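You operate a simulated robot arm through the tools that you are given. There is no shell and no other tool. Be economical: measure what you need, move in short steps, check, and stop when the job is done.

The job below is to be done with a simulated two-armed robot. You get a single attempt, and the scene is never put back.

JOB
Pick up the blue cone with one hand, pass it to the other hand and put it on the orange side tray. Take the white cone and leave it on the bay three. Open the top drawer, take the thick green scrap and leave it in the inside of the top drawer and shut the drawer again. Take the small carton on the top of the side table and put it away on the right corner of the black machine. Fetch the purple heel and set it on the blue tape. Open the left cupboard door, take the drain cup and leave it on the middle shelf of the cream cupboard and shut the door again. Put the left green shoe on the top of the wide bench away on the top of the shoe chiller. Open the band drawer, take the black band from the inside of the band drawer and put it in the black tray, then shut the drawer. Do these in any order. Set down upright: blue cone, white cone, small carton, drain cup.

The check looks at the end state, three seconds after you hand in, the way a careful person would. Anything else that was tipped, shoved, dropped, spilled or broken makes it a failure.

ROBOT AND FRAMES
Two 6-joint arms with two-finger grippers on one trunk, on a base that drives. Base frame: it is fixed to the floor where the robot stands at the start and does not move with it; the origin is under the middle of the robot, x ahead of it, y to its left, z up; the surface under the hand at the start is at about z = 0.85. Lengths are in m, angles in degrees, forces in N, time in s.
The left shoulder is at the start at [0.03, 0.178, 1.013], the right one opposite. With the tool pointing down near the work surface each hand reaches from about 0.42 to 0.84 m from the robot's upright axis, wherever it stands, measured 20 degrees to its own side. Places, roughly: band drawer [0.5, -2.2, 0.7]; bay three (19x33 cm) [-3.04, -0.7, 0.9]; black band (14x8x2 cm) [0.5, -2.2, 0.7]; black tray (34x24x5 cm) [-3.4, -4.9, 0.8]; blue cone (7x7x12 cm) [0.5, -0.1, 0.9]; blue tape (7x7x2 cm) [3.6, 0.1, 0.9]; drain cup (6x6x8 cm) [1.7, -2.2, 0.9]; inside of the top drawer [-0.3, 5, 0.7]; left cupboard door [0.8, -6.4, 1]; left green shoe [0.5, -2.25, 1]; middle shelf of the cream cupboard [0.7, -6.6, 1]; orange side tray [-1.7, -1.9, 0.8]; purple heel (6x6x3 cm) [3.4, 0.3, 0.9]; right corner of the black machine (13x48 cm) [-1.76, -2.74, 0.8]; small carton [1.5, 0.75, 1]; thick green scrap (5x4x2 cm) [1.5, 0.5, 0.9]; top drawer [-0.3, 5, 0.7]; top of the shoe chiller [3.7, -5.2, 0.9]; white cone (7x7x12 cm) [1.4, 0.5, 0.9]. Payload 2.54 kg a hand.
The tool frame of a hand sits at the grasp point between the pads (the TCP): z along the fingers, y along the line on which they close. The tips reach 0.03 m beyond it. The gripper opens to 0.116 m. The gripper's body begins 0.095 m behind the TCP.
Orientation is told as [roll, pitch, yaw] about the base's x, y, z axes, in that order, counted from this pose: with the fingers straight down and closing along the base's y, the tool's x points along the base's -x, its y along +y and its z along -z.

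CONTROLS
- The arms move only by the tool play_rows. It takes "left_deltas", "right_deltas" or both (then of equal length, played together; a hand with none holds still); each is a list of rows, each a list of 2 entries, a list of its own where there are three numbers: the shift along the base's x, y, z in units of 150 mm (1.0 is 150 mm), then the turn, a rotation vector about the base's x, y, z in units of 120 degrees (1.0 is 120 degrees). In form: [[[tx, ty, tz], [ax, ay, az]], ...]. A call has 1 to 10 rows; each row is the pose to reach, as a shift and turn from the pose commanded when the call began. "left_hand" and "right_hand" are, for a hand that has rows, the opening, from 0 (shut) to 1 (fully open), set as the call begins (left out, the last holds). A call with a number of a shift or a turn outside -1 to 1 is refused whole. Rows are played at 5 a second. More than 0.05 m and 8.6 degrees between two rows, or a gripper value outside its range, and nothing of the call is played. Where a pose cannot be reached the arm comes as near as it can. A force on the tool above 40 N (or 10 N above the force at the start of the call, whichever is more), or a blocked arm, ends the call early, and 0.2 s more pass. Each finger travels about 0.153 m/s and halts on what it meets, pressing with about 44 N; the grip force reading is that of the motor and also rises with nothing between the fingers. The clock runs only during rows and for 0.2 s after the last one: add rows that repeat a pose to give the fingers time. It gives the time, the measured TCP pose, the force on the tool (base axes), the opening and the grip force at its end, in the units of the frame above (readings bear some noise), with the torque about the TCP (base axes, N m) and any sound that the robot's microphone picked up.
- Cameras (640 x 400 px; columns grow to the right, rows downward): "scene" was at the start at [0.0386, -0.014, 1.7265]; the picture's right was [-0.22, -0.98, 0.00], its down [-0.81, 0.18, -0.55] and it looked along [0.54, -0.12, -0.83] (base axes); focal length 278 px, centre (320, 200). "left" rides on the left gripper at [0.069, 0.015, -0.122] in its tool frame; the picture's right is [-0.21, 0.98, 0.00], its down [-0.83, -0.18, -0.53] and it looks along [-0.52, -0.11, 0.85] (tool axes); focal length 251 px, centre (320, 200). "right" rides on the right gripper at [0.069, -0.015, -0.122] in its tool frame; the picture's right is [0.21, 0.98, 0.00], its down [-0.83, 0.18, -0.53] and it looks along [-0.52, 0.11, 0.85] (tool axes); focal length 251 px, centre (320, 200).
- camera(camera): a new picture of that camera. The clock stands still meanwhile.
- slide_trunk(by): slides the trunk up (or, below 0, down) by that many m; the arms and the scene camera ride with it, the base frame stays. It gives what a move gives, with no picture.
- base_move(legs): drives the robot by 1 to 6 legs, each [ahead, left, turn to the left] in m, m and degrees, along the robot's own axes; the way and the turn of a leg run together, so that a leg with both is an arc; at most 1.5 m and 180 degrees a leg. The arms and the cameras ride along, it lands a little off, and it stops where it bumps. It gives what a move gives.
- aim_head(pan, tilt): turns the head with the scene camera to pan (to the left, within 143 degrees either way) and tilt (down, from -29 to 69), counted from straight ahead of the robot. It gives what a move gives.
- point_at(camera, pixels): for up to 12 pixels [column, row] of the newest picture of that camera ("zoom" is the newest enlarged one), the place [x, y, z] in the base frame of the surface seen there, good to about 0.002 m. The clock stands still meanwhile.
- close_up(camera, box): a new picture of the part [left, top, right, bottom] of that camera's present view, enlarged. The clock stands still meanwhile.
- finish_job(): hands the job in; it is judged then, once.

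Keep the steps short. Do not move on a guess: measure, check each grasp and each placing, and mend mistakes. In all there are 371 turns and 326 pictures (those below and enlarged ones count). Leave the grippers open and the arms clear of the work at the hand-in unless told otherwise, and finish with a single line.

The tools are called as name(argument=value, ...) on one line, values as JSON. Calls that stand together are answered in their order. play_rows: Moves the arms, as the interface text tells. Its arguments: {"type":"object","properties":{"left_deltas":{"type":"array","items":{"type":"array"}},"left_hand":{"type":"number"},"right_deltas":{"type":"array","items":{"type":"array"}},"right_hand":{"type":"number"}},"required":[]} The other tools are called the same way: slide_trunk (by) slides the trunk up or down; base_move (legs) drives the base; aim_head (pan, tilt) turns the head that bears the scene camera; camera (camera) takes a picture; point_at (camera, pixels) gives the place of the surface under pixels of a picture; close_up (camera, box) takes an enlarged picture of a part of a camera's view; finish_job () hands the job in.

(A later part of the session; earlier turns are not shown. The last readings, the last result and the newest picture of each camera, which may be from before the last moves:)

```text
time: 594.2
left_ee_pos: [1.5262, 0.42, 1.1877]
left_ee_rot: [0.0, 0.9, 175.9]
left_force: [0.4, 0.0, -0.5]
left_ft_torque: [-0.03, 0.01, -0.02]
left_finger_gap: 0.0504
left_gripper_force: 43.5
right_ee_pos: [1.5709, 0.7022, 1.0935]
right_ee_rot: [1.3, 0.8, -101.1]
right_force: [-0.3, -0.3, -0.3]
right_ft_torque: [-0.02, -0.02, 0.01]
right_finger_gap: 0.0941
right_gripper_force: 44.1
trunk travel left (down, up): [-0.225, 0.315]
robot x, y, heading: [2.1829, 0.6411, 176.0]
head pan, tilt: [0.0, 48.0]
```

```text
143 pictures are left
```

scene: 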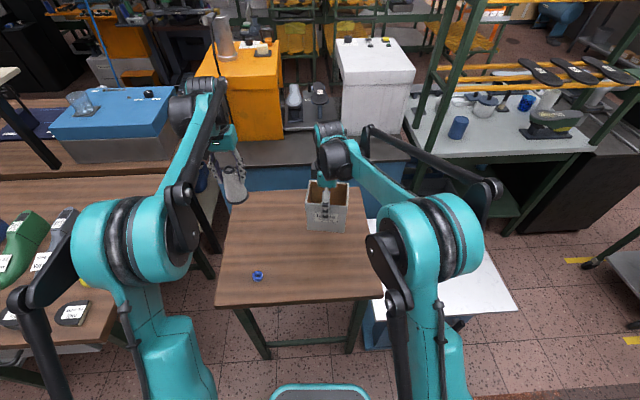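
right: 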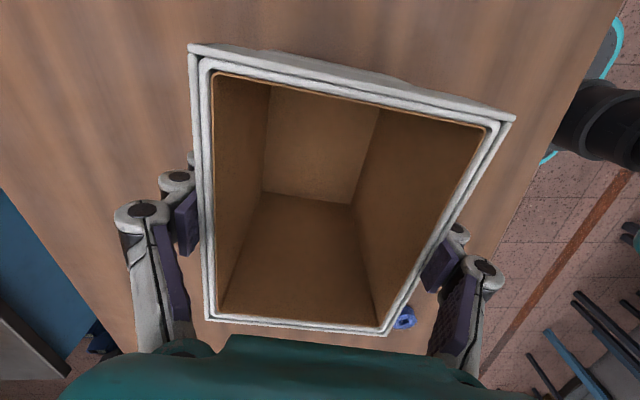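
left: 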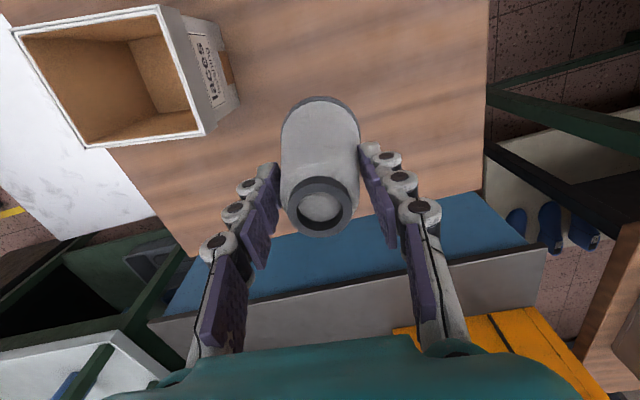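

Both held. I raise the right hand a little, then drive: back, south down the aisle to y≈-3.05.

play_rows(right_deltas=[[[0.1, 0.1, 0.3], [0, 0, 0]], [[0.2, 0.2, 0.6], [0, 0, 0]], [[0.2, 0.3, 0.7], [0, 0, 0]]])

base_move(legs=[[-0.24, 0, 0], [0, 0, 93]])

base_move(legs=[[1.5, 0, 0], [1.5, 0, 0], [0.65, 0, 0]])

aim_head(pan=-60, tilt=30)

camera(camera="scene")

```text
time: 595.0
left_ee_pos: [1.5266, 0.4206, 1.1868]
left_ee_rot: [0.1, 0.9, 176.0]
left_force: [0.5, 0.4, -1.2]
left_ft_torque: [-0.01, -0.03, 0.03]
left_finger_gap: 0.0508
left_gripper_force: 43.1
right_ee_pos: [1.6013, 0.7448, 1.2009]
right_ee_rot: [1.3, 0.8, -101.2]
right_force: [0.6, 1.0, -0.3]
right_ft_torque: [0.0, 0.0, -0.03]
right_finger_gap: 0.0941
right_gripper_force: 44.1
trunk travel left (down, up): [-0.225, 0.315]
robot x, y, heading: [2.1864, 0.639, 176.1]
head pan, tilt: [0.0, 48.0]
```

```text
time: 600.7
left_ee_pos: [2.6743, -0.0289, 1.1876]
left_ee_rot: [0.1, 1.1, -91.6]
left_force: [-0.1, -0.5, -2.4]
left_ft_torque: [-0.01, 0.01, 0.02]
left_finger_gap: 0.0504
left_gripper_force: 43.9
right_ee_pos: [2.3485, 0.0331, 1.2009]
right_ee_rot: [1.3, 0.8, -8.7]
right_force: [0.5, -0.1, 0.5]
right_ft_torque: [-0.01, 0.01, 0.01]
right_finger_gap: 0.0938
right_gripper_force: 44.1
trunk travel left (down, up): [-0.225, 0.315]
robot x, y, heading: [2.4319, 0.6213, -91.3]
head pan, tilt: [0.0, 48.0]
```

```text
time: 618.5
left_ee_pos: [2.5393, -3.7087, 1.1866]
left_ee_rot: [0.0, 1.0, -93.0]
left_force: [0.2, 0.2, -1.0]
left_ft_torque: [0.0, 0.01, -0.02]
left_finger_gap: 0.051
left_gripper_force: 43.7
right_ee_pos: [2.2126, -3.639, 1.2007]
right_ee_rot: [1.4, 0.8, -10.0]
right_force: [-0.1, 0.2, 0.3]
right_ft_torque: [0.01, 0.01, 0.03]
right_finger_gap: 0.0934
right_gripper_force: 43.6
trunk travel left (down, up): [-0.225, 0.315]
robot x, y, heading: [2.3084, -3.0528, -93.0]
head pan, tilt: [0.0, 48.0]
```

```text
time: 619.8
left_ee_pos: [2.5378, -3.7084, 1.1856]
left_ee_rot: [0.0, 0.9, -93.0]
left_force: [0.2, -0.5, -2.1]
left_ft_torque: [0.0, -0.01, 0.02]
left_finger_gap: 0.0506
left_gripper_force: 44.4
right_ee_pos: [2.2124, -3.6408, 1.2007]
right_ee_rot: [1.3, 0.8, -10.1]
right_force: [-0.1, -0.1, -1.5]
right_ft_torque: [0.01, 0.0, 0.01]
right_finger_gap: 0.0936
right_gripper_force: 44.1
trunk travel left (down, up): [-0.225, 0.315]
robot x, y, heading: [2.3109, -3.0512, -92.6]
head pan, tilt: [-60.0, 30.0]
```

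```text
142 pictures are left
```

scene: 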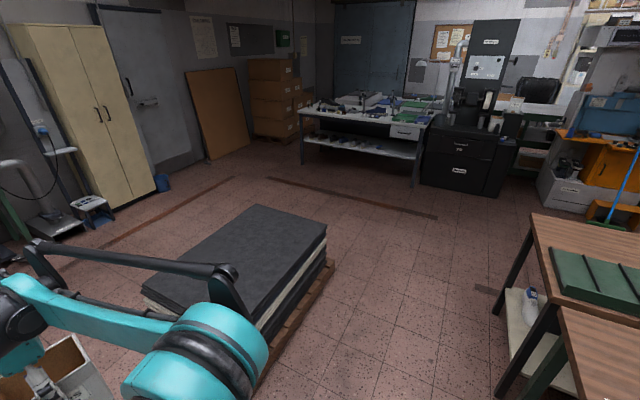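

point_at(camera="scene", pixels=[[334, 264], [255, 385], [500, 395], [497, 310], [520, 390], [470, 195], [500, 190], [430, 180], [380, 300]])

```text
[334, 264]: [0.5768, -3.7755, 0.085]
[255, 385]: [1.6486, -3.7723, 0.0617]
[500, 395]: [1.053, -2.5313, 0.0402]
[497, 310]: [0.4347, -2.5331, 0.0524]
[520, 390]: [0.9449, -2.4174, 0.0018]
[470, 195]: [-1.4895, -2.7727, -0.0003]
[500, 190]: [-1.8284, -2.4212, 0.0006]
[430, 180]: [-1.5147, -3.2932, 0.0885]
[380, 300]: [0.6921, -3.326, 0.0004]
```

The passage is 1.24 m wide at y≈-3.15. Turn west and drive through.

base_move(legs=[[0.08, 0, 0], [0, 0, -87.4]])

base_move(legs=[[1.5, 0, 0], [1.3, 0, 0]])

aim_head(pan=-5, tilt=35)

camera(camera="scene")

```text
time: 624.5
left_ee_pos: [1.6608, -3.3948, 1.1875]
left_ee_rot: [0.0, 1.1, 180.0]
left_force: [-0.2, -0.1, -1.9]
left_ft_torque: [-0.01, -0.01, 0.0]
left_finger_gap: 0.0505
left_gripper_force: 44.2
right_ee_pos: [1.7131, -3.0662, 1.2006]
right_ee_rot: [1.4, 0.8, -97.0]
right_force: [0.3, -0.5, -0.9]
right_ft_torque: [-0.03, -0.04, -0.01]
right_finger_gap: 0.0937
right_gripper_force: 43.8
trunk travel left (down, up): [-0.225, 0.315]
robot x, y, heading: [2.306, -3.1324, -179.6]
head pan, tilt: [-60.0, 30.0]
```

```text
time: 638.3
left_ee_pos: [-1.1908, -3.2986, 1.1867]
left_ee_rot: [0.1, 1.0, 177.4]
left_force: [-0.1, -0.2, -1.2]
left_ft_torque: [0.0, -0.01, 0.02]
left_finger_gap: 0.0501
left_gripper_force: 44.1
right_ee_pos: [-1.1255, -2.9732, 1.2007]
right_ee_rot: [1.3, 0.9, -99.5]
right_force: [-0.3, -0.8, -0.8]
right_ft_torque: [-0.01, -0.01, 0.01]
right_finger_gap: 0.0934
right_gripper_force: 44.0
trunk travel left (down, up): [-0.225, 0.315]
robot x, y, heading: [-0.536, -3.0616, 177.6]
head pan, tilt: [-60.0, 30.0]
```

```text
time: 639.5
left_ee_pos: [-1.1912, -3.2987, 1.187]
left_ee_rot: [0.0, 1.0, 177.5]
left_force: [-0.1, 0.3, -2.4]
left_ft_torque: [0.01, 0.01, 0.02]
left_finger_gap: 0.0498
left_gripper_force: 43.8
right_ee_pos: [-1.1244, -2.9729, 1.2005]
right_ee_rot: [1.3, 0.8, -99.5]
right_force: [0.1, 0.3, -0.3]
right_ft_torque: [-0.03, -0.01, -0.03]
right_finger_gap: 0.0937
right_gripper_force: 43.7
trunk travel left (down, up): [-0.225, 0.315]
robot x, y, heading: [-0.5348, -3.0639, 177.6]
head pan, tilt: [-5.0, 35.0]
```

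```text
141 pictures are left
```

scene: 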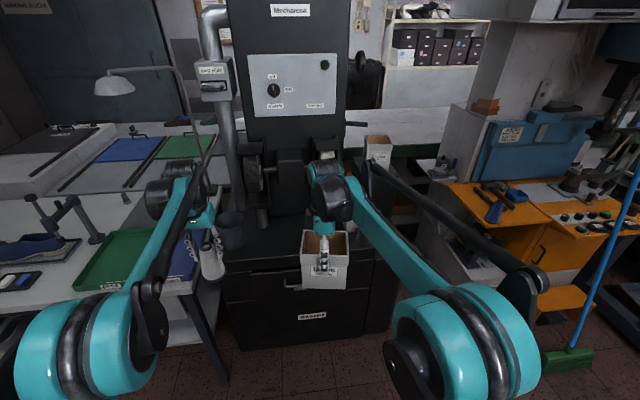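

I strafe right to see the machine's right corner between the arms.

base_move(legs=[[0, -0.3, 2]])

camera(camera="scene")

close_up(camera="scene", box=[180, 110, 404, 270])

```text
time: 641.5
left_ee_pos: [-1.1767, -3.0221, 1.1865]
left_ee_rot: [0.0, 1.0, 179.4]
left_force: [0.1, 1.0, -1.8]
left_ft_torque: [-0.03, 0.03, 0.0]
left_finger_gap: 0.0499
left_gripper_force: 44.3
right_ee_pos: [-1.1215, -2.6952, 1.2008]
right_ee_rot: [1.3, 0.8, -97.6]
right_force: [-0.6, 0.5, -0.7]
right_ft_torque: [-0.04, 0.0, 0.02]
right_finger_gap: 0.0935
right_gripper_force: 43.9
trunk travel left (down, up): [-0.225, 0.315]
robot x, y, heading: [-0.5304, -2.7672, 179.6]
head pan, tilt: [-5.0, 35.0]
```

```text
140 pictures are left
```

scene: 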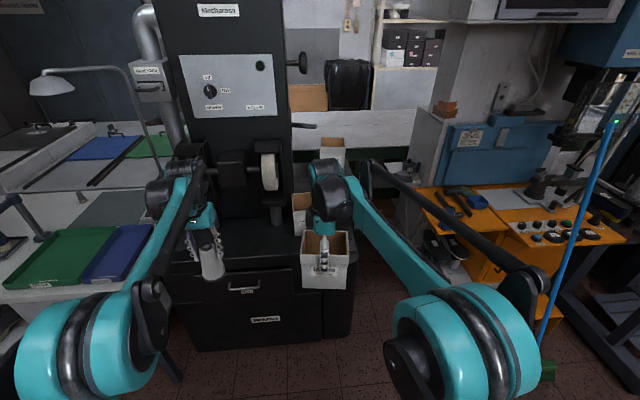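

```text
2.50 times, centred on (292, 190) of scene
```

zoom: 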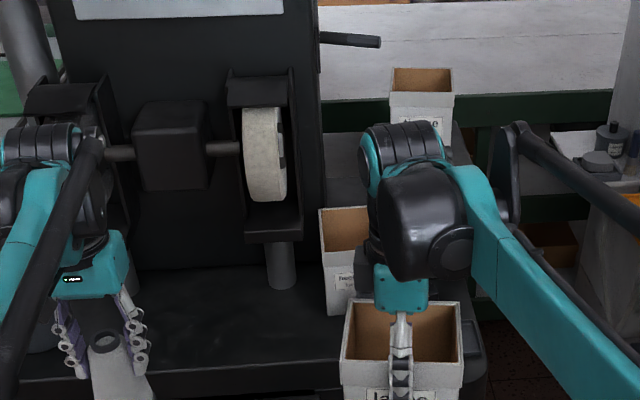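

The carton blocks the view. I move the right hand to the right and look again.

play_rows(right_deltas=[[[0.1, 0.25, 0], [0, 0, 0]], [[0.2, 0.5, 0], [0, 0, 0]], [[0.3, 0.75, 0], [0, 0, 0]], [[0.4, 1.0, 0], [0, 0, 0]]])

close_up(camera="scene", box=[180, 110, 404, 270])

```text
time: 642.5
left_ee_pos: [-1.176, -3.0212, 1.187]
left_ee_rot: [0.0, 1.1, 179.4]
left_force: [1.0, 0.1, -2.4]
left_ft_torque: [-0.04, -0.01, 0.02]
left_finger_gap: 0.0504
left_gripper_force: 44.2
right_ee_pos: [-1.0615, -2.5424, 1.2007]
right_ee_rot: [1.3, 0.7, -97.6]
right_force: [0.2, 0.6, -0.6]
right_ft_torque: [-0.04, -0.01, 0.04]
right_finger_gap: 0.0934
right_gripper_force: 44.5
trunk travel left (down, up): [-0.225, 0.315]
robot x, y, heading: [-0.5299, -2.767, 179.9]
head pan, tilt: [-5.0, 35.0]
```

```text
2.50 times, centred on (292, 190) of scene
```

zoom: 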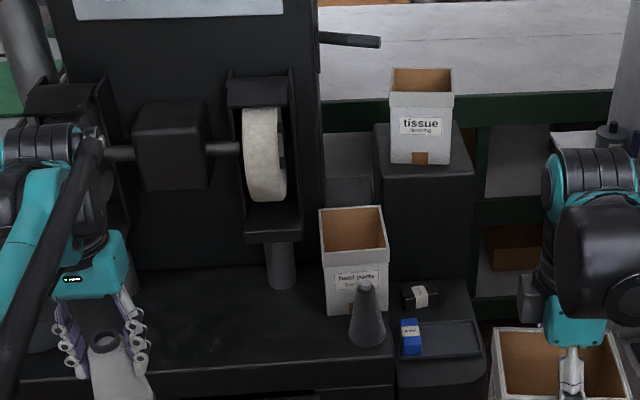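

point_at(camera="zoom", pixels=[[322, 212], [380, 209], [386, 272], [328, 278], [330, 312], [365, 285], [350, 340], [385, 343], [280, 370], [390, 365], [340, 350], [320, 320]])

point_at(camera="zoom", pixels=[[340, 195], [360, 190], [350, 150], [380, 385], [300, 385], [300, 330], [310, 300], [250, 330], [340, 370], [395, 335], [430, 300], [300, 240]])

```text
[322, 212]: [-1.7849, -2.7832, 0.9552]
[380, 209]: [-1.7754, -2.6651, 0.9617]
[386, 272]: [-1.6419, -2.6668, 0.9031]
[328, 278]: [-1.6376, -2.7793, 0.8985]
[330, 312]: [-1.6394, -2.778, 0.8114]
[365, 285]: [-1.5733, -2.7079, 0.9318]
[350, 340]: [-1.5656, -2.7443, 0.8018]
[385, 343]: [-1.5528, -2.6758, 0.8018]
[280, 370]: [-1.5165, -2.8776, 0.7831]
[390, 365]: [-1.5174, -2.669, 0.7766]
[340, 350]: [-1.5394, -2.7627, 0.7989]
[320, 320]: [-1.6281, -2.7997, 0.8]
```

```text
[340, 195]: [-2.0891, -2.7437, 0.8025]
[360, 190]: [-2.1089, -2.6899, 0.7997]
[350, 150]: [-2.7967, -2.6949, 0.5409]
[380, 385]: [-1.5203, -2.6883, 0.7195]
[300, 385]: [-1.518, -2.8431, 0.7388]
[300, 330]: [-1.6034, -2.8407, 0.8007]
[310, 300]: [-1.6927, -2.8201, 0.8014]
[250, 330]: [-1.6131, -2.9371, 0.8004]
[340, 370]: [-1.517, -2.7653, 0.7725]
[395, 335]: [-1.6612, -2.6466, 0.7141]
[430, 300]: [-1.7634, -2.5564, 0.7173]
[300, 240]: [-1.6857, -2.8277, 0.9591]
```

Free slot on the right strip behind the "foot parts" box: x -1.79…-2.05, y -2.66…-2.83. I check the lever and tissue box heights.

point_at(camera="zoom", pixels=[[372, 42], [330, 38], [395, 95], [452, 95], [395, 162], [380, 140], [380, 200], [325, 100], [318, 180], [470, 175], [420, 160], [345, 170]])

```text
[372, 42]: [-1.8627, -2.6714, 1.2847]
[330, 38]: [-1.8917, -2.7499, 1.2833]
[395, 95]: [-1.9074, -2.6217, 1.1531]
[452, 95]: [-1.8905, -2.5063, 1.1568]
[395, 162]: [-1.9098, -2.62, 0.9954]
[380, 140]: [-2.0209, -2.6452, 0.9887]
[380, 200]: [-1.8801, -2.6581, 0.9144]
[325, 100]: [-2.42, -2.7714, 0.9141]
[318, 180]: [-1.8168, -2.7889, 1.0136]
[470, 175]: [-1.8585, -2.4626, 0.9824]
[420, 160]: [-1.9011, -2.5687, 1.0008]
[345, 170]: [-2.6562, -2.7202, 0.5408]
```

A lever at z≈1.285 overhangs this slot, so a vertical hand may not fit. I measure my own wrist and forearm heights relative to the TCP.

camera(camera="scene")

```text
137 pictures are left
```

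scene: 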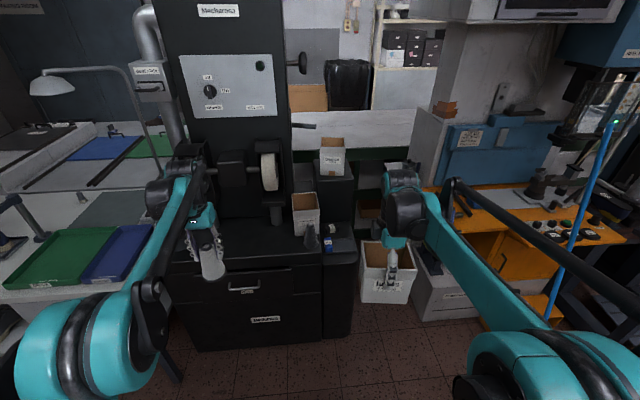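

point_at(camera="scene", pixels=[[400, 168], [400, 190], [412, 205], [402, 240], [435, 205], [450, 240], [455, 182], [490, 280], [445, 195], [500, 215], [385, 205], [390, 260]])

close_up(camera="scene", box=[270, 100, 380, 280])

```text
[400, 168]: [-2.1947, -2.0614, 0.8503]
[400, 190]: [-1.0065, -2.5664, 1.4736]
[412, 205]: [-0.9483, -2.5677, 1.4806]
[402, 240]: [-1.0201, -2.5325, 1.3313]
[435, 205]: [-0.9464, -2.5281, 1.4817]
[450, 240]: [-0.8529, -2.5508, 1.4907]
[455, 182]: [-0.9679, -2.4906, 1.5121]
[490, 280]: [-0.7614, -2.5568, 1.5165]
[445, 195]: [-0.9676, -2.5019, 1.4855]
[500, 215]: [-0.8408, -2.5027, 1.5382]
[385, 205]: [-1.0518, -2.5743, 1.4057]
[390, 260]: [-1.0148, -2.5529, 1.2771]
```

```text
2.22 times, centred on (325, 190) of scene
```

zoom: 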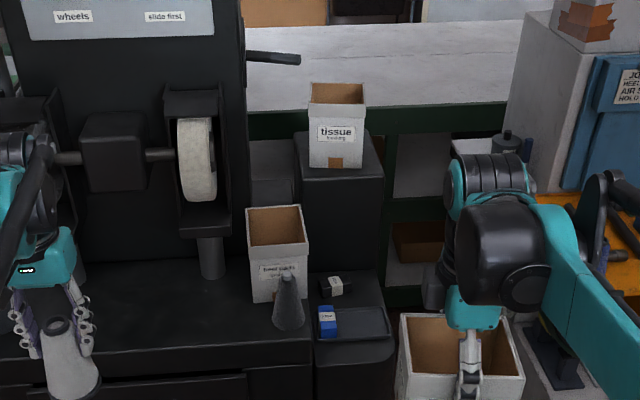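

With the lever overhead and the other box in front, I need a forward-tilted side-wall grip. I will set the carton down on the wide bench (free spot where the shoe stood) and regrip. First rotate it in the air and turn round.

play_rows(right_deltas=[[[0, 0, 0], [0, 0, -0.0687]], [[0, 0, 0], [0, 0, -0.1374]], [[0, 0, 0], [0, 0, -0.206]], [[0, 0, 0], [0, 0, -0.2748]], [[0, 0, 0], [0, 0, -0.3435]], [[0, 0, 0], [0, 0, -0.412]], [[0, 0, 0], [0, 0, -0.481]], [[0, 0, 0], [0, 0, -0.55]], [[0, 0, 0], [0, 0, -0.618]], [[0, 0, 0], [0, 0, -0.686]]])

base_move(legs=[[-0.1, 0, 0], [0, 0, 180], [0, 0.3, 0]])

aim_head(pan=0, tilt=42)

camera(camera="scene")

```text
time: 644.7
left_ee_pos: [-1.1761, -3.0225, 1.186]
left_ee_rot: [0.0, 1.0, 179.3]
left_force: [0.8, 0.2, -2.1]
left_ft_torque: [-0.03, 0.01, 0.0]
left_finger_gap: 0.0503
left_gripper_force: 43.8
right_ee_pos: [-1.0618, -2.544, 1.2004]
right_ee_rot: [1.3, 0.8, 180.0]
right_force: [-0.2, 0.1, -0.5]
right_ft_torque: [0.04, 0.0, -0.03]
right_finger_gap: 0.0937
right_gripper_force: 43.9
trunk travel left (down, up): [-0.225, 0.315]
robot x, y, heading: [-0.5316, -2.7656, 180.0]
head pan, tilt: [-5.0, 35.0]
```

```text
time: 655.0
left_ee_pos: [0.1912, -2.1749, 1.1875]
left_ee_rot: [-0.1, 0.9, 2.1]
left_force: [-0.1, 0.5, -1.9]
left_ft_torque: [-0.01, 0.05, 0.01]
left_finger_gap: 0.05
left_gripper_force: 43.8
right_ee_pos: [0.098, -2.6568, 1.1993]
right_ee_rot: [1.3, 0.8, 2.7]
right_force: [0.0, 0.5, -0.3]
right_ft_torque: [-0.03, 0.01, 0.03]
right_finger_gap: 0.0937
right_gripper_force: 43.7
trunk travel left (down, up): [-0.225, 0.315]
robot x, y, heading: [-0.441, -2.4632, 2.5]
head pan, tilt: [-5.0, 35.0]
```

```text
time: 655.7
left_ee_pos: [0.1917, -2.1748, 1.1863]
left_ee_rot: [0.0, 0.9, 2.0]
left_force: [0.2, 0.5, -1.6]
left_ft_torque: [-0.01, 0.02, 0.0]
left_finger_gap: 0.0499
left_gripper_force: 43.7
right_ee_pos: [0.0992, -2.6587, 1.2013]
right_ee_rot: [1.2, 0.8, 2.7]
right_force: [0.1, 0.3, -0.8]
right_ft_torque: [0.02, -0.02, 0.01]
right_finger_gap: 0.0937
right_gripper_force: 44.2
trunk travel left (down, up): [-0.225, 0.315]
robot x, y, heading: [-0.4444, -2.4572, 2.3]
head pan, tilt: [0.0, 42.0]
```

```text
135 pictures are left
```

scene: 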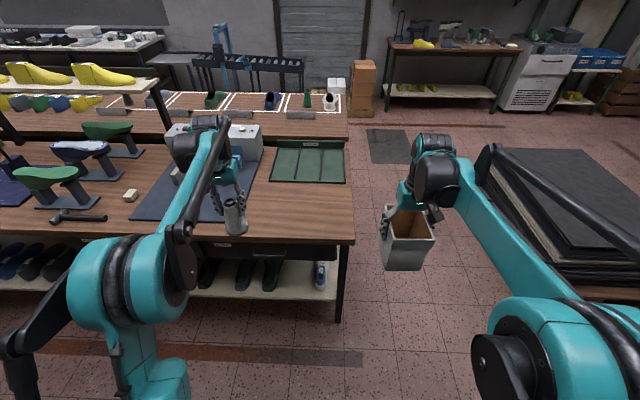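

point_at(camera="scene", pixels=[[300, 215], [350, 225], [275, 183], [344, 184], [250, 215], [262, 180], [310, 235]])

```text
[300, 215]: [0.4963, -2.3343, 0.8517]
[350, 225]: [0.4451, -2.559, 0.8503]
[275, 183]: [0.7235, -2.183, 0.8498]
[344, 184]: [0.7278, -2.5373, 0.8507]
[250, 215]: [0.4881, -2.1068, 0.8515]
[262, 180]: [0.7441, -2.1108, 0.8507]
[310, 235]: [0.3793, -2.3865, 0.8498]
```

Free bench area x 0.37–0.73, y -2.11…-2.56. I move in to set the carton at about (0.52,-2.38).

base_move(legs=[[0.24, 0.15, -2.3]])

play_rows(right_deltas=[[[0.25, 0.1, 0], [0, 0, 0]], [[0.5, 0.2, 0], [0, 0, 0]], [[0.75, 0.35, 0], [0, 0, 0]], [[0.98, 0.5, 0], [0, 0, 0]]])

```text
time: 657.7
left_ee_pos: [0.4333, -2.0342, 1.1875]
left_ee_rot: [-0.1, 0.9, 0.4]
left_force: [0.0, -0.1, -2.1]
left_ft_torque: [0.0, 0.06, 0.0]
left_finger_gap: 0.0497
left_gripper_force: 44.2
right_ee_pos: [0.3281, -2.5158, 1.2004]
right_ee_rot: [1.3, 0.9, 1.1]
right_force: [0.3, 0.4, -0.8]
right_ft_torque: [-0.01, 0.02, -0.01]
right_finger_gap: 0.0937
right_gripper_force: 44.3
trunk travel left (down, up): [-0.225, 0.315]
robot x, y, heading: [-0.21, -2.3085, 0.8]
head pan, tilt: [0.0, 42.0]
```

```text
time: 658.7
left_ee_pos: [0.4354, -2.0344, 1.1859]
left_ee_rot: [0.0, 1.0, 0.4]
left_force: [0.2, 0.7, -3.0]
left_ft_torque: [-0.06, 0.07, -0.01]
left_finger_gap: 0.05
left_gripper_force: 44.3
right_ee_pos: [0.4753, -2.4405, 1.2027]
right_ee_rot: [1.2, 0.9, 1.1]
right_force: [0.6, 0.7, -0.6]
right_ft_torque: [-0.02, 0.04, -0.01]
right_finger_gap: 0.0934
right_gripper_force: 44.2
trunk travel left (down, up): [-0.225, 0.315]
robot x, y, heading: [-0.2091, -2.3047, 0.8]
head pan, tilt: [0.0, 42.0]
```

play_rows(right_deltas=[[[0.2, 0.2, -0.1], [0, 0, 0]], [[0.3, 0.27, -0.4], [0, 0, 0]], [[0.3, 0.27, -0.7], [0, 0, 0]], [[0.3, 0.27, -1.0], [0, 0, 0]]])

play_rows(right_deltas=[[[0, 0, -0.25], [0, 0, 0]], [[0, 0, -0.5], [0, 0, 0]], [[0, 0, -0.65], [0, 0, 0]], [[0, 0, -0.72], [0, 0, 0]]])

camera(camera="scene")

```text
time: 659.7
left_ee_pos: [0.4333, -2.0357, 1.1857]
left_ee_rot: [0.0, 1.0, 0.4]
left_force: [-0.7, -0.6, -2.3]
left_ft_torque: [-0.03, 0.0, -0.01]
left_finger_gap: 0.05
left_gripper_force: 44.3
right_ee_pos: [0.5211, -2.4014, 1.054]
right_ee_rot: [1.3, 0.9, 1.1]
right_force: [0.1, 0.2, -0.7]
right_ft_torque: [0.02, 0.04, 0.03]
right_finger_gap: 0.0935
right_gripper_force: 44.0
trunk travel left (down, up): [-0.225, 0.315]
robot x, y, heading: [-0.2076, -2.308, 0.7]
head pan, tilt: [0.0, 42.0]
```

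```text
time: 660.7
left_ee_pos: [0.4334, -2.0351, 1.188]
left_ee_rot: [0.0, 1.0, 0.5]
left_force: [-0.2, 0.2, -2.2]
left_ft_torque: [-0.01, 0.02, -0.03]
left_finger_gap: 0.0503
left_gripper_force: 43.9
right_ee_pos: [0.5178, -2.4018, 0.9435]
right_ee_rot: [1.3, 0.8, 1.1]
right_force: [0.5, 0.0, 0.1]
right_ft_torque: [-0.01, -0.01, 0.0]
right_finger_gap: 0.0934
right_gripper_force: 44.4
trunk travel left (down, up): [-0.225, 0.315]
robot x, y, heading: [-0.2089, -2.3056, 0.8]
head pan, tilt: [0.0, 42.0]
```

```text
134 pictures are left
```

scene: 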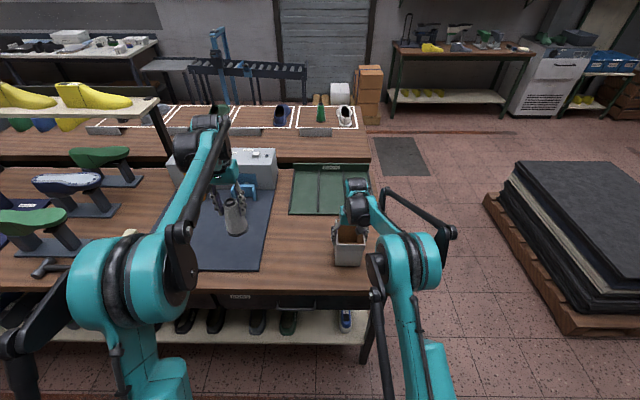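

play_rows(right_deltas=[[[0, 0, -0.02], [0, 0, 0]], [[0, 0, -0.035], [0, 0, 0]], [[0, 0, -0.05], [0, 0, 0]]])

play_rows(right_deltas=[[[0, 0, 0], [0, 0, 0]], [[0, 0, 0], [0, 0, 0]], [[0, 0, 0], [0, 0, 0]]], right_hand=1)

play_rows(right_deltas=[[[0, 0, 0.2], [0, 0, 0]], [[0, 0, 0.5], [0, 0, 0]], [[0, 0, 0.8], [0, 0, 0]], [[0, 0, 1.0], [0, 0, 0]]])

camera(camera="right")

```text
time: 661.5
left_ee_pos: [0.4329, -2.0346, 1.1884]
left_ee_rot: [-0.2, 0.9, 0.5]
left_force: [-0.6, 1.1, -2.6]
left_ft_torque: [-0.02, -0.01, -0.01]
left_finger_gap: 0.0499
left_gripper_force: 43.9
right_ee_pos: [0.5177, -2.4006, 0.9365]
right_ee_rot: [1.4, 0.8, 1.1]
right_force: [1.8, 1.8, 22.0]
right_ft_torque: [-0.87, 0.37, -0.04]
right_finger_gap: 0.0935
right_gripper_force: 43.6
trunk travel left (down, up): [-0.225, 0.315]
robot x, y, heading: [-0.2098, -2.3044, 0.8]
head pan, tilt: [0.0, 42.0]
```

```text
time: 662.3
left_ee_pos: [0.4326, -2.0359, 1.1875]
left_ee_rot: [-0.1, 1.0, 0.5]
left_force: [-0.6, -0.2, -1.8]
left_ft_torque: [0.01, 0.02, 0.02]
left_finger_gap: 0.05
left_gripper_force: 43.4
right_ee_pos: [0.5189, -2.4012, 0.934]
right_ee_rot: [1.3, 0.8, 1.1]
right_force: [0.8, 1.1, -0.5]
right_ft_torque: [-0.01, -0.03, -0.04]
right_finger_gap: 0.1161
right_gripper_force: 0.1
trunk travel left (down, up): [-0.225, 0.315]
robot x, y, heading: [-0.2097, -2.3053, 0.7]
head pan, tilt: [0.0, 42.0]
```

```text
time: 663.3
left_ee_pos: [0.4328, -2.0349, 1.1858]
left_ee_rot: [0.0, 1.0, 0.4]
left_force: [0.2, 0.0, -2.2]
left_ft_torque: [0.0, -0.02, 0.05]
left_finger_gap: 0.05
left_gripper_force: 43.9
right_ee_pos: [0.5181, -2.4012, 1.0845]
right_ee_rot: [1.3, 0.8, 1.0]
right_force: [-0.6, 0.3, 0.4]
right_ft_torque: [0.01, -0.02, -0.01]
right_finger_gap: 0.1161
right_gripper_force: 0.0
trunk travel left (down, up): [-0.225, 0.315]
robot x, y, heading: [-0.2056, -2.3058, 1.1]
head pan, tilt: [0.0, 42.0]
```

```text
133 pictures are left
```

right: 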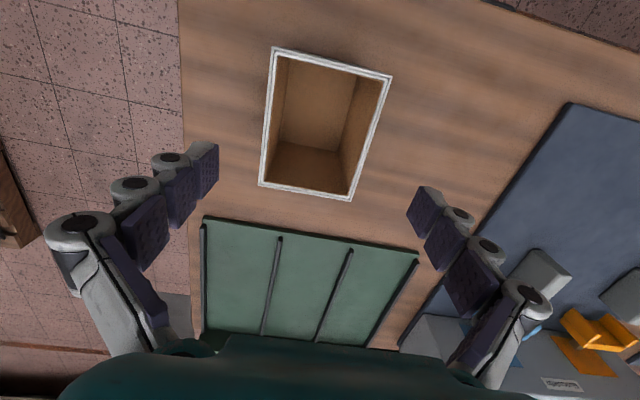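

Carton is down. I measure its walls for the side-wall grip.

point_at(camera="right", pixels=[[276, 50], [390, 78], [350, 197], [262, 183], [268, 120], [275, 120], [265, 150], [330, 63], [305, 192]])

close_up(camera="right", box=[230, 30, 420, 220])

```text
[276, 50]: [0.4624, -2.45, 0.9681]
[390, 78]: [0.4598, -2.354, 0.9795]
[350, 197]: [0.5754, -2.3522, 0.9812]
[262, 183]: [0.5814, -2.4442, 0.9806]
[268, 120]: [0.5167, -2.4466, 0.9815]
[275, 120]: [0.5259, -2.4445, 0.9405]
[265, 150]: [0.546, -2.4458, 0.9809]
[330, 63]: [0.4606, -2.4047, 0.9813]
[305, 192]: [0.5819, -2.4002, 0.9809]
```

```text
2.11 times, centred on (325, 125) of right
```

zoom: 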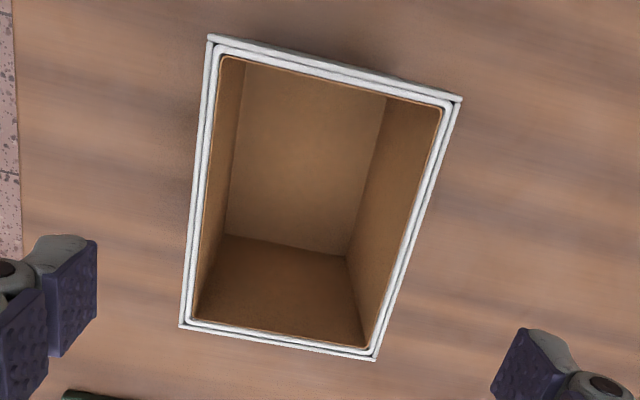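

Right wall of the box at y≈-2.446, x 0.460–0.582, rim z 0.981. I tilt the right hand 20° forward and go above that wall.

play_rows(right_deltas=[[[-0.1, -0.1, 0.05], [0, -0.056, 0]], [[-0.25, -0.2, 0.05], [0, -0.112, 0]], [[-0.387, -0.3, 0], [0, -0.167, 0]], [[-0.387, -0.3, -0.2], [0, -0.167, 0]]], right_hand=0.52)

camera(camera="right")

```text
time: 664.3
left_ee_pos: [0.4353, -2.0351, 1.1853]
left_ee_rot: [-0.1, 1.1, 0.5]
left_force: [0.8, -0.2, -1.8]
left_ft_torque: [-0.01, 0.05, 0.0]
left_finger_gap: 0.05
left_gripper_force: 43.9
right_ee_pos: [0.463, -2.4461, 1.0546]
right_ee_rot: [0.9, -19.2, 1.2]
right_force: [0.2, -0.6, 0.5]
right_ft_torque: [0.02, 0.05, -0.01]
right_finger_gap: 0.0603
right_gripper_force: 0.0
trunk travel left (down, up): [-0.225, 0.315]
robot x, y, heading: [-0.2073, -2.3069, 0.8]
head pan, tilt: [0.0, 42.0]
```

```text
131 pictures are left
```

right: 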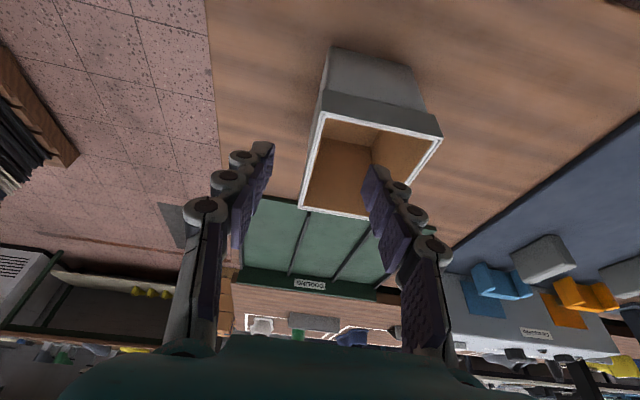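

The wall lies between the fingers. Slide down along the finger axis and check.

play_rows(right_deltas=[[[0.1, 0, -0.1], [0, 0, 0]], [[0.17, 0, -0.3], [0, 0, 0]], [[0.23, 0, -0.5], [0, 0, 0]], [[0.245, 0, -0.585], [0, 0, 0]]])

camera(camera="right")

```text
time: 665.3
left_ee_pos: [0.4333, -2.0342, 1.1874]
left_ee_rot: [0.0, 1.0, 0.5]
left_force: [0.4, -0.3, -1.2]
left_ft_torque: [0.02, 0.0, 0.02]
left_finger_gap: 0.05
left_gripper_force: 44.1
right_ee_pos: [0.4963, -2.4467, 0.9667]
right_ee_rot: [1.0, -19.2, 1.1]
right_force: [-0.5, 0.1, -0.7]
right_ft_torque: [-0.01, 0.01, 0.01]
right_finger_gap: 0.0603
right_gripper_force: 0.0
trunk travel left (down, up): [-0.225, 0.315]
robot x, y, heading: [-0.2069, -2.3064, 0.7]
head pan, tilt: [0.0, 42.0]
```

```text
130 pictures are left
```

right: 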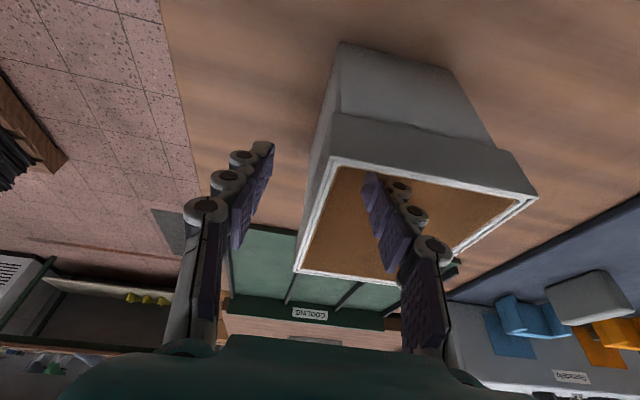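

Wall is between the fingers with one inside. Close on it and lift gently.

play_rows(right_deltas=[[[0, 0, 0], [0, 0, 0]], [[0, 0, 0], [0, 0, 0]], [[0, 0, 0], [0, 0, 0]], [[0, 0, 0], [0, 0, 0]]], right_hand=0)

play_rows(right_deltas=[[[0, 0, 0.1], [0, 0, 0]], [[0, 0, 0.25], [0, 0, 0]], [[0, 0, 0.45], [0, 0, 0]]])

camera(camera="right")

close_up(camera="scene", box=[280, 160, 424, 280])

```text
time: 666.3
left_ee_pos: [0.4326, -2.0346, 1.1866]
left_ee_rot: [0.0, 1.0, 0.5]
left_force: [0.6, 0.3, -1.3]
left_ft_torque: [0.02, 0.01, 0.0]
left_finger_gap: 0.0499
left_gripper_force: 44.4
right_ee_pos: [0.4975, -2.4472, 0.9674]
right_ee_rot: [0.8, -19.2, 1.1]
right_force: [0.2, 0.7, 0.2]
right_ft_torque: [-0.04, 0.01, -0.01]
right_finger_gap: 0.0059
right_gripper_force: 31.2
trunk travel left (down, up): [-0.225, 0.315]
robot x, y, heading: [-0.2071, -2.3039, 0.7]
head pan, tilt: [0.0, 42.0]
```

```text
time: 667.1
left_ee_pos: [0.4343, -2.0346, 1.1883]
left_ee_rot: [0.0, 0.9, 0.5]
left_force: [0.1, 0.0, -2.1]
left_ft_torque: [0.02, -0.05, 0.0]
left_finger_gap: 0.0498
left_gripper_force: 44.1
right_ee_pos: [0.4968, -2.4424, 1.0354]
right_ee_rot: [0.9, -19.2, 1.2]
right_force: [-1.0, 1.1, -0.8]
right_ft_torque: [-0.05, 0.02, 0.03]
right_finger_gap: 0.006
right_gripper_force: 31.4
trunk travel left (down, up): [-0.225, 0.315]
robot x, y, heading: [-0.2069, -2.3071, 0.9]
head pan, tilt: [0.0, 42.0]
```

```text
129 pictures are left
```

right: 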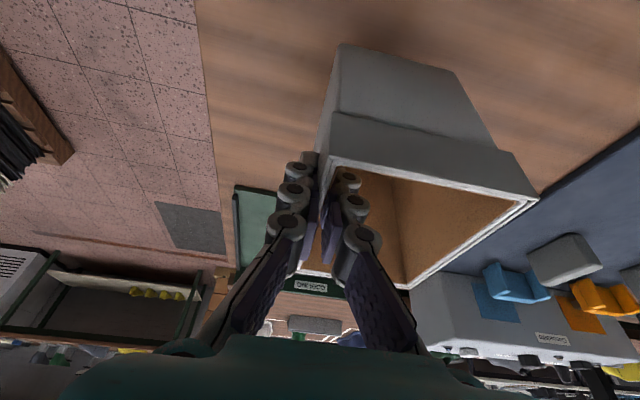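

```text
3.33 times, centred on (352, 220) of scene
```

zoom: 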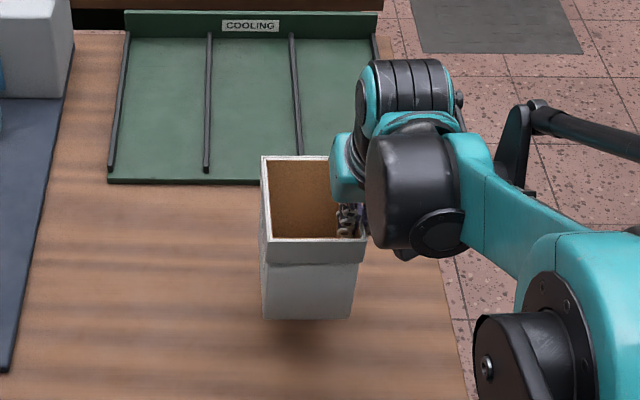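

Carton lifted level by its wall. I raise it, tuck the left (cone) hand back, and return to the black machine.

play_rows(right_deltas=[[[0, 0, 0.25], [0, 0, 0]], [[0, 0, 0.5], [0, 0, 0]], [[0, 0, 0.75], [0, 0, 0]], [[0, 0, 1.0], [0, 0, 0]]], left_deltas=[[[-0.25, 0.15, 0.1], [0, 0, 0]], [[-0.5, 0.3, 0.2], [0, 0, 0]], [[-0.75, 0.45, 0.3], [0, 0, 0]], [[-1.0, 0.6, 0.4], [0, 0, 0]]])

base_move(legs=[[-0.33, 0, 0], [0, 0, 179]])

aim_head(pan=8, tilt=38)

camera(camera="scene")

```text
time: 668.1
left_ee_pos: [0.2784, -1.9418, 1.2478]
left_ee_rot: [-0.1, 0.9, 0.5]
left_force: [-0.4, -0.2, -1.2]
left_ft_torque: [0.02, -0.04, -0.01]
left_finger_gap: 0.0497
left_gripper_force: 43.8
right_ee_pos: [0.4966, -2.4408, 1.1881]
right_ee_rot: [0.8, -19.3, 1.2]
right_force: [0.5, 0.1, -0.1]
right_ft_torque: [-0.02, -0.02, -0.02]
right_finger_gap: 0.0058
right_gripper_force: 31.3
trunk travel left (down, up): [-0.225, 0.315]
robot x, y, heading: [-0.2093, -2.3065, 0.7]
head pan, tilt: [0.0, 42.0]
```

```text
time: 677.6
left_ee_pos: [-1.0332, -2.6775, 1.2491]
left_ee_rot: [0.0, 1.1, -179.0]
left_force: [0.9, -0.3, -2.3]
left_ft_torque: [-0.01, -0.04, 0.02]
left_finger_gap: 0.0496
left_gripper_force: 44.2
right_ee_pos: [-1.2531, -2.1808, 1.1861]
right_ee_rot: [0.9, -19.2, -178.4]
right_force: [0.2, -0.3, -1.0]
right_ft_torque: [0.03, -0.01, 0.0]
right_finger_gap: 0.0062
right_gripper_force: 31.8
trunk travel left (down, up): [-0.225, 0.315]
robot x, y, heading: [-0.5431, -2.3115, -178.5]
head pan, tilt: [0.0, 42.0]
```

```text
time: 678.3
left_ee_pos: [-1.0329, -2.6778, 1.2478]
left_ee_rot: [0.0, 1.0, -178.9]
left_force: [0.9, 0.4, -2.1]
left_ft_torque: [0.01, 0.02, -0.02]
left_finger_gap: 0.0497
left_gripper_force: 43.9
right_ee_pos: [-1.2523, -2.1794, 1.1857]
right_ee_rot: [1.0, -19.2, -178.2]
right_force: [-0.2, 0.5, -0.7]
right_ft_torque: [0.05, -0.01, 0.02]
right_finger_gap: 0.0059
right_gripper_force: 31.5
trunk travel left (down, up): [-0.225, 0.315]
robot x, y, heading: [-0.5446, -2.3103, -178.6]
head pan, tilt: [8.0, 38.0]
```

```text
127 pictures are left
```

scene: 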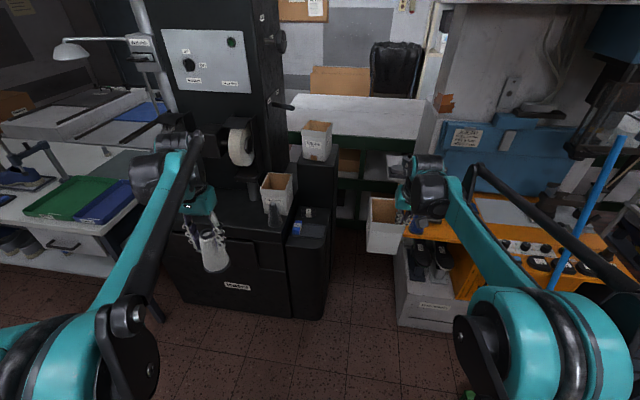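

close_up(camera="scene", box=[240, 85, 350, 255])

```text
2.35 times, centred on (295, 170) of scene
```

zoom: 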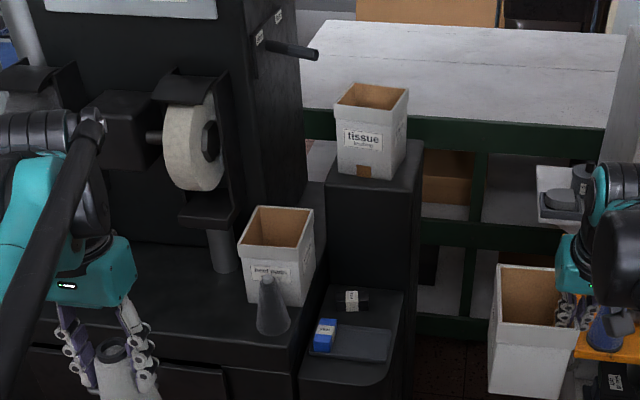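

point_at(camera="zoom", pixels=[[298, 185], [290, 120], [318, 222], [314, 195], [322, 205], [329, 200], [330, 260], [313, 209], [318, 55], [265, 45], [250, 208], [306, 165]])

point_at(camera="zoom", pixels=[[300, 205], [304, 190], [308, 200], [316, 240], [320, 185], [335, 170], [303, 170], [247, 180], [297, 195], [240, 215], [321, 250], [312, 185]])

```text
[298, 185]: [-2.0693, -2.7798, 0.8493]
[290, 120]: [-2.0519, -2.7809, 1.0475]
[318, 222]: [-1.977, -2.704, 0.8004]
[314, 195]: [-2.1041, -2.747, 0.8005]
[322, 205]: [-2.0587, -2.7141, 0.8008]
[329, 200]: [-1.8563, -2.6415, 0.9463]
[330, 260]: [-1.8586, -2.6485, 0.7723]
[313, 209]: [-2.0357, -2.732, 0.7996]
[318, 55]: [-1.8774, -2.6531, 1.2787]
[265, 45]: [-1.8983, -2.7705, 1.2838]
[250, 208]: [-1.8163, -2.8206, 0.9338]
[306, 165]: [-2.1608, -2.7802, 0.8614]
```

```text
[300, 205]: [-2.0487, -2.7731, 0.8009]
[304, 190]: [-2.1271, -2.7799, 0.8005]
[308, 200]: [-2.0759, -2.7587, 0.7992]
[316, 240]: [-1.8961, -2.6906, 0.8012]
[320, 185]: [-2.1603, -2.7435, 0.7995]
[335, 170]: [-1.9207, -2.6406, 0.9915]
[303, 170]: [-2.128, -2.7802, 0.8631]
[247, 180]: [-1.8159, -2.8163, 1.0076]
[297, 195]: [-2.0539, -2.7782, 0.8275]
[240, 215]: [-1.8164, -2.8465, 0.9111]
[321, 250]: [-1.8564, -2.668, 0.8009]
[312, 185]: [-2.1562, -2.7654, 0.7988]
```

Slot: column face y=-2.780, pedestal face y=-2.642 (x<-1.857), lever at z 1.28. Target wall-grip TCP ≈(-1.83,-2.668). I strafe left 0.49 m first.

base_move(legs=[[0, 0.49, -1.4]])

base_move(legs=[[0.3, 0, 0]])

aim_head(pan=0, tilt=45)

camera(camera="scene")

camera(camera="right")

```text
time: 681.2
left_ee_pos: [-1.0305, -3.159, 1.2479]
left_ee_rot: [-0.1, 1.0, -179.9]
left_force: [-0.1, -0.1, -1.6]
left_ft_torque: [0.02, -0.04, 0.0]
left_finger_gap: 0.0498
left_gripper_force: 44.1
right_ee_pos: [-1.2433, -2.6609, 1.1855]
right_ee_rot: [0.8, -19.3, -179.0]
right_force: [-0.1, 0.0, 0.2]
right_ft_torque: [0.01, -0.02, -0.04]
right_finger_gap: 0.0059
right_gripper_force: 31.3
trunk travel left (down, up): [-0.225, 0.315]
robot x, y, heading: [-0.5371, -2.7975, -179.3]
head pan, tilt: [8.0, 38.0]
```

```text
time: 683.2
left_ee_pos: [-1.3294, -3.1664, 1.2474]
left_ee_rot: [0.1, 1.0, -179.3]
left_force: [0.0, 0.1, -2.2]
left_ft_torque: [-0.01, -0.03, 0.01]
left_finger_gap: 0.0495
left_gripper_force: 43.8
right_ee_pos: [-1.5448, -2.6674, 1.1851]
right_ee_rot: [1.0, -19.2, -178.7]
right_force: [-1.1, -0.2, -0.4]
right_ft_torque: [0.06, -0.01, -0.01]
right_finger_gap: 0.006
right_gripper_force: 30.4
trunk travel left (down, up): [-0.225, 0.315]
robot x, y, heading: [-0.8377, -2.8002, -179.0]
head pan, tilt: [8.0, 38.0]
```

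```text
time: 683.9
left_ee_pos: [-1.3258, -3.1663, 1.248]
left_ee_rot: [0.0, 1.0, -179.3]
left_force: [-0.4, -0.5, -1.9]
left_ft_torque: [0.01, -0.02, 0.0]
left_finger_gap: 0.0497
left_gripper_force: 43.9
right_ee_pos: [-1.5432, -2.6671, 1.1858]
right_ee_rot: [0.9, -19.1, -178.7]
right_force: [0.1, -0.1, -1.3]
right_ft_torque: [0.01, -0.02, 0.01]
right_finger_gap: 0.0057
right_gripper_force: 31.4
trunk travel left (down, up): [-0.225, 0.315]
robot x, y, heading: [-0.8345, -2.8033, -179.0]
head pan, tilt: [0.0, 45.0]
```

```text
125 pictures are left
```

scene: 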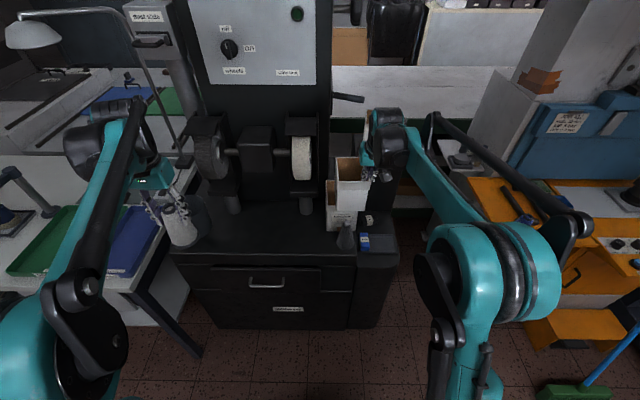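

```text
124 pictures are left
```

right: 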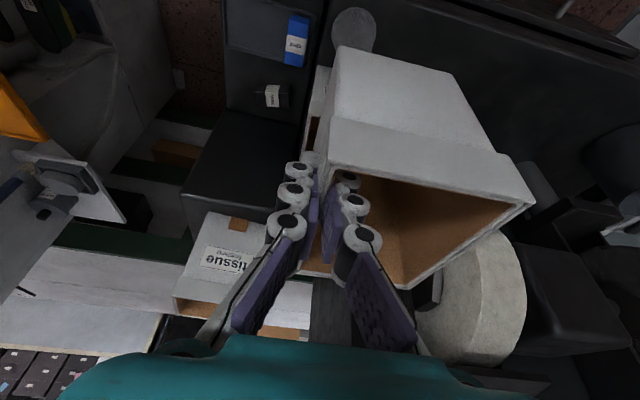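

I check clearance between the carton's left side and the polishing wheel.

point_at(camera="scene", pixels=[[310, 155], [303, 160], [318, 125], [316, 180], [318, 200], [335, 200], [330, 185], [345, 165], [362, 98], [310, 140]])

close_up(camera="scene", box=[270, 85, 430, 255])

```text
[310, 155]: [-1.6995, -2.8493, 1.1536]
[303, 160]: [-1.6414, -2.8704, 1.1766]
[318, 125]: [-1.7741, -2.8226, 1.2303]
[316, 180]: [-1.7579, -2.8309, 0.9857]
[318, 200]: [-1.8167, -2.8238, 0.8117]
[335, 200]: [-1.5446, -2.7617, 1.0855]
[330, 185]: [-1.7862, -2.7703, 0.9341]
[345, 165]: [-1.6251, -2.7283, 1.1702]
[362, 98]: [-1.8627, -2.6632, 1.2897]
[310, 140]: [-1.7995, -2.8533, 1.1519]
```

```text
2.35 times, centred on (350, 170) of scene
```

zoom: 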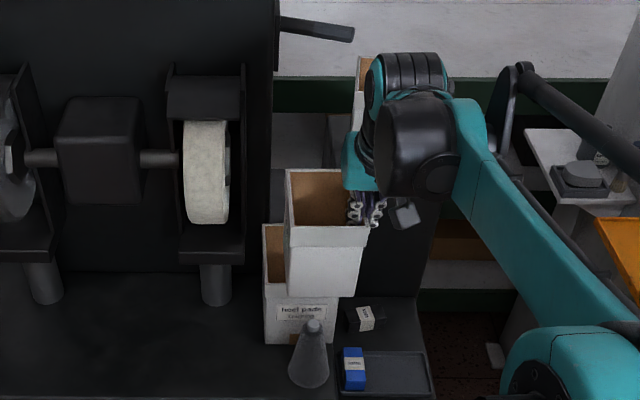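

6 cm clear of the wheel. Lower to z≈1.12 and drive 0.2 m ahead.

play_rows(right_deltas=[[[0, 0, -0.2], [0, 0, 0]], [[0, 0, -0.42], [0, 0, 0]]])

base_move(legs=[[0.2, 0, -0.6]])

camera(camera="right")

close_up(camera="scene", box=[240, 60, 440, 260])

```text
time: 684.5
left_ee_pos: [-1.3282, -3.1648, 1.2479]
left_ee_rot: [0.0, 1.0, -179.4]
left_force: [0.2, -0.8, -2.0]
left_ft_torque: [0.01, -0.03, 0.0]
left_finger_gap: 0.0498
left_gripper_force: 44.1
right_ee_pos: [-1.5426, -2.6696, 1.122]
right_ee_rot: [0.9, -19.2, -178.6]
right_force: [-0.2, -0.4, -1.1]
right_ft_torque: [0.01, -0.04, 0.01]
right_finger_gap: 0.006
right_gripper_force: 31.8
trunk travel left (down, up): [-0.225, 0.315]
robot x, y, heading: [-0.833, -2.8041, -179.2]
head pan, tilt: [0.0, 45.0]
```

```text
time: 686.1
left_ee_pos: [-1.5276, -3.1645, 1.2467]
left_ee_rot: [0.0, 1.0, -179.9]
left_force: [-0.5, 0.1, -2.1]
left_ft_torque: [-0.02, -0.03, 0.01]
left_finger_gap: 0.0495
left_gripper_force: 44.2
right_ee_pos: [-1.7391, -2.6654, 1.1208]
right_ee_rot: [1.0, -19.2, -179.2]
right_force: [0.7, 0.8, -0.9]
right_ft_torque: [0.01, -0.06, -0.02]
right_finger_gap: 0.006
right_gripper_force: 31.1
trunk travel left (down, up): [-0.225, 0.315]
robot x, y, heading: [-1.0314, -2.8068, -179.7]
head pan, tilt: [0.0, 45.0]
```

```text
122 pictures are left
```

right: 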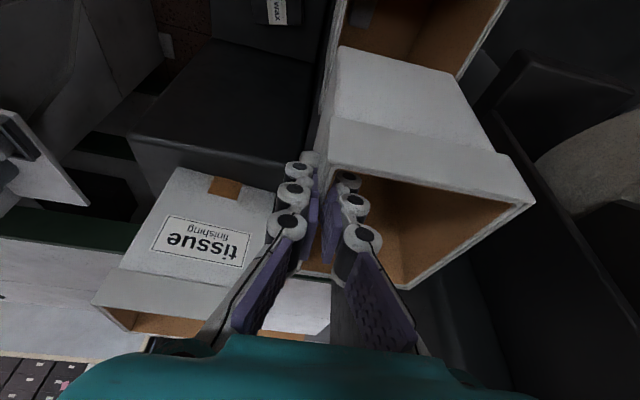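

```text
2.00 times, centred on (340, 160) of scene
```

zoom: 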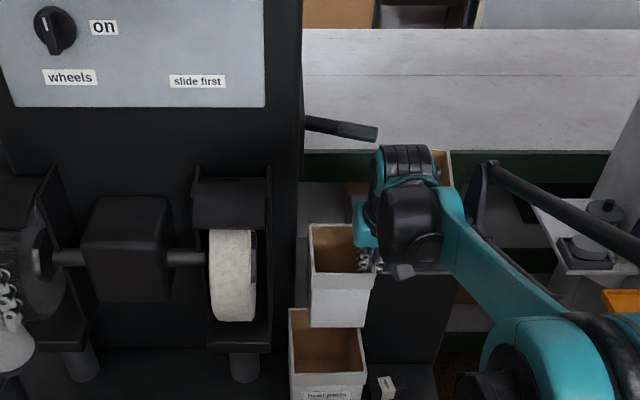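

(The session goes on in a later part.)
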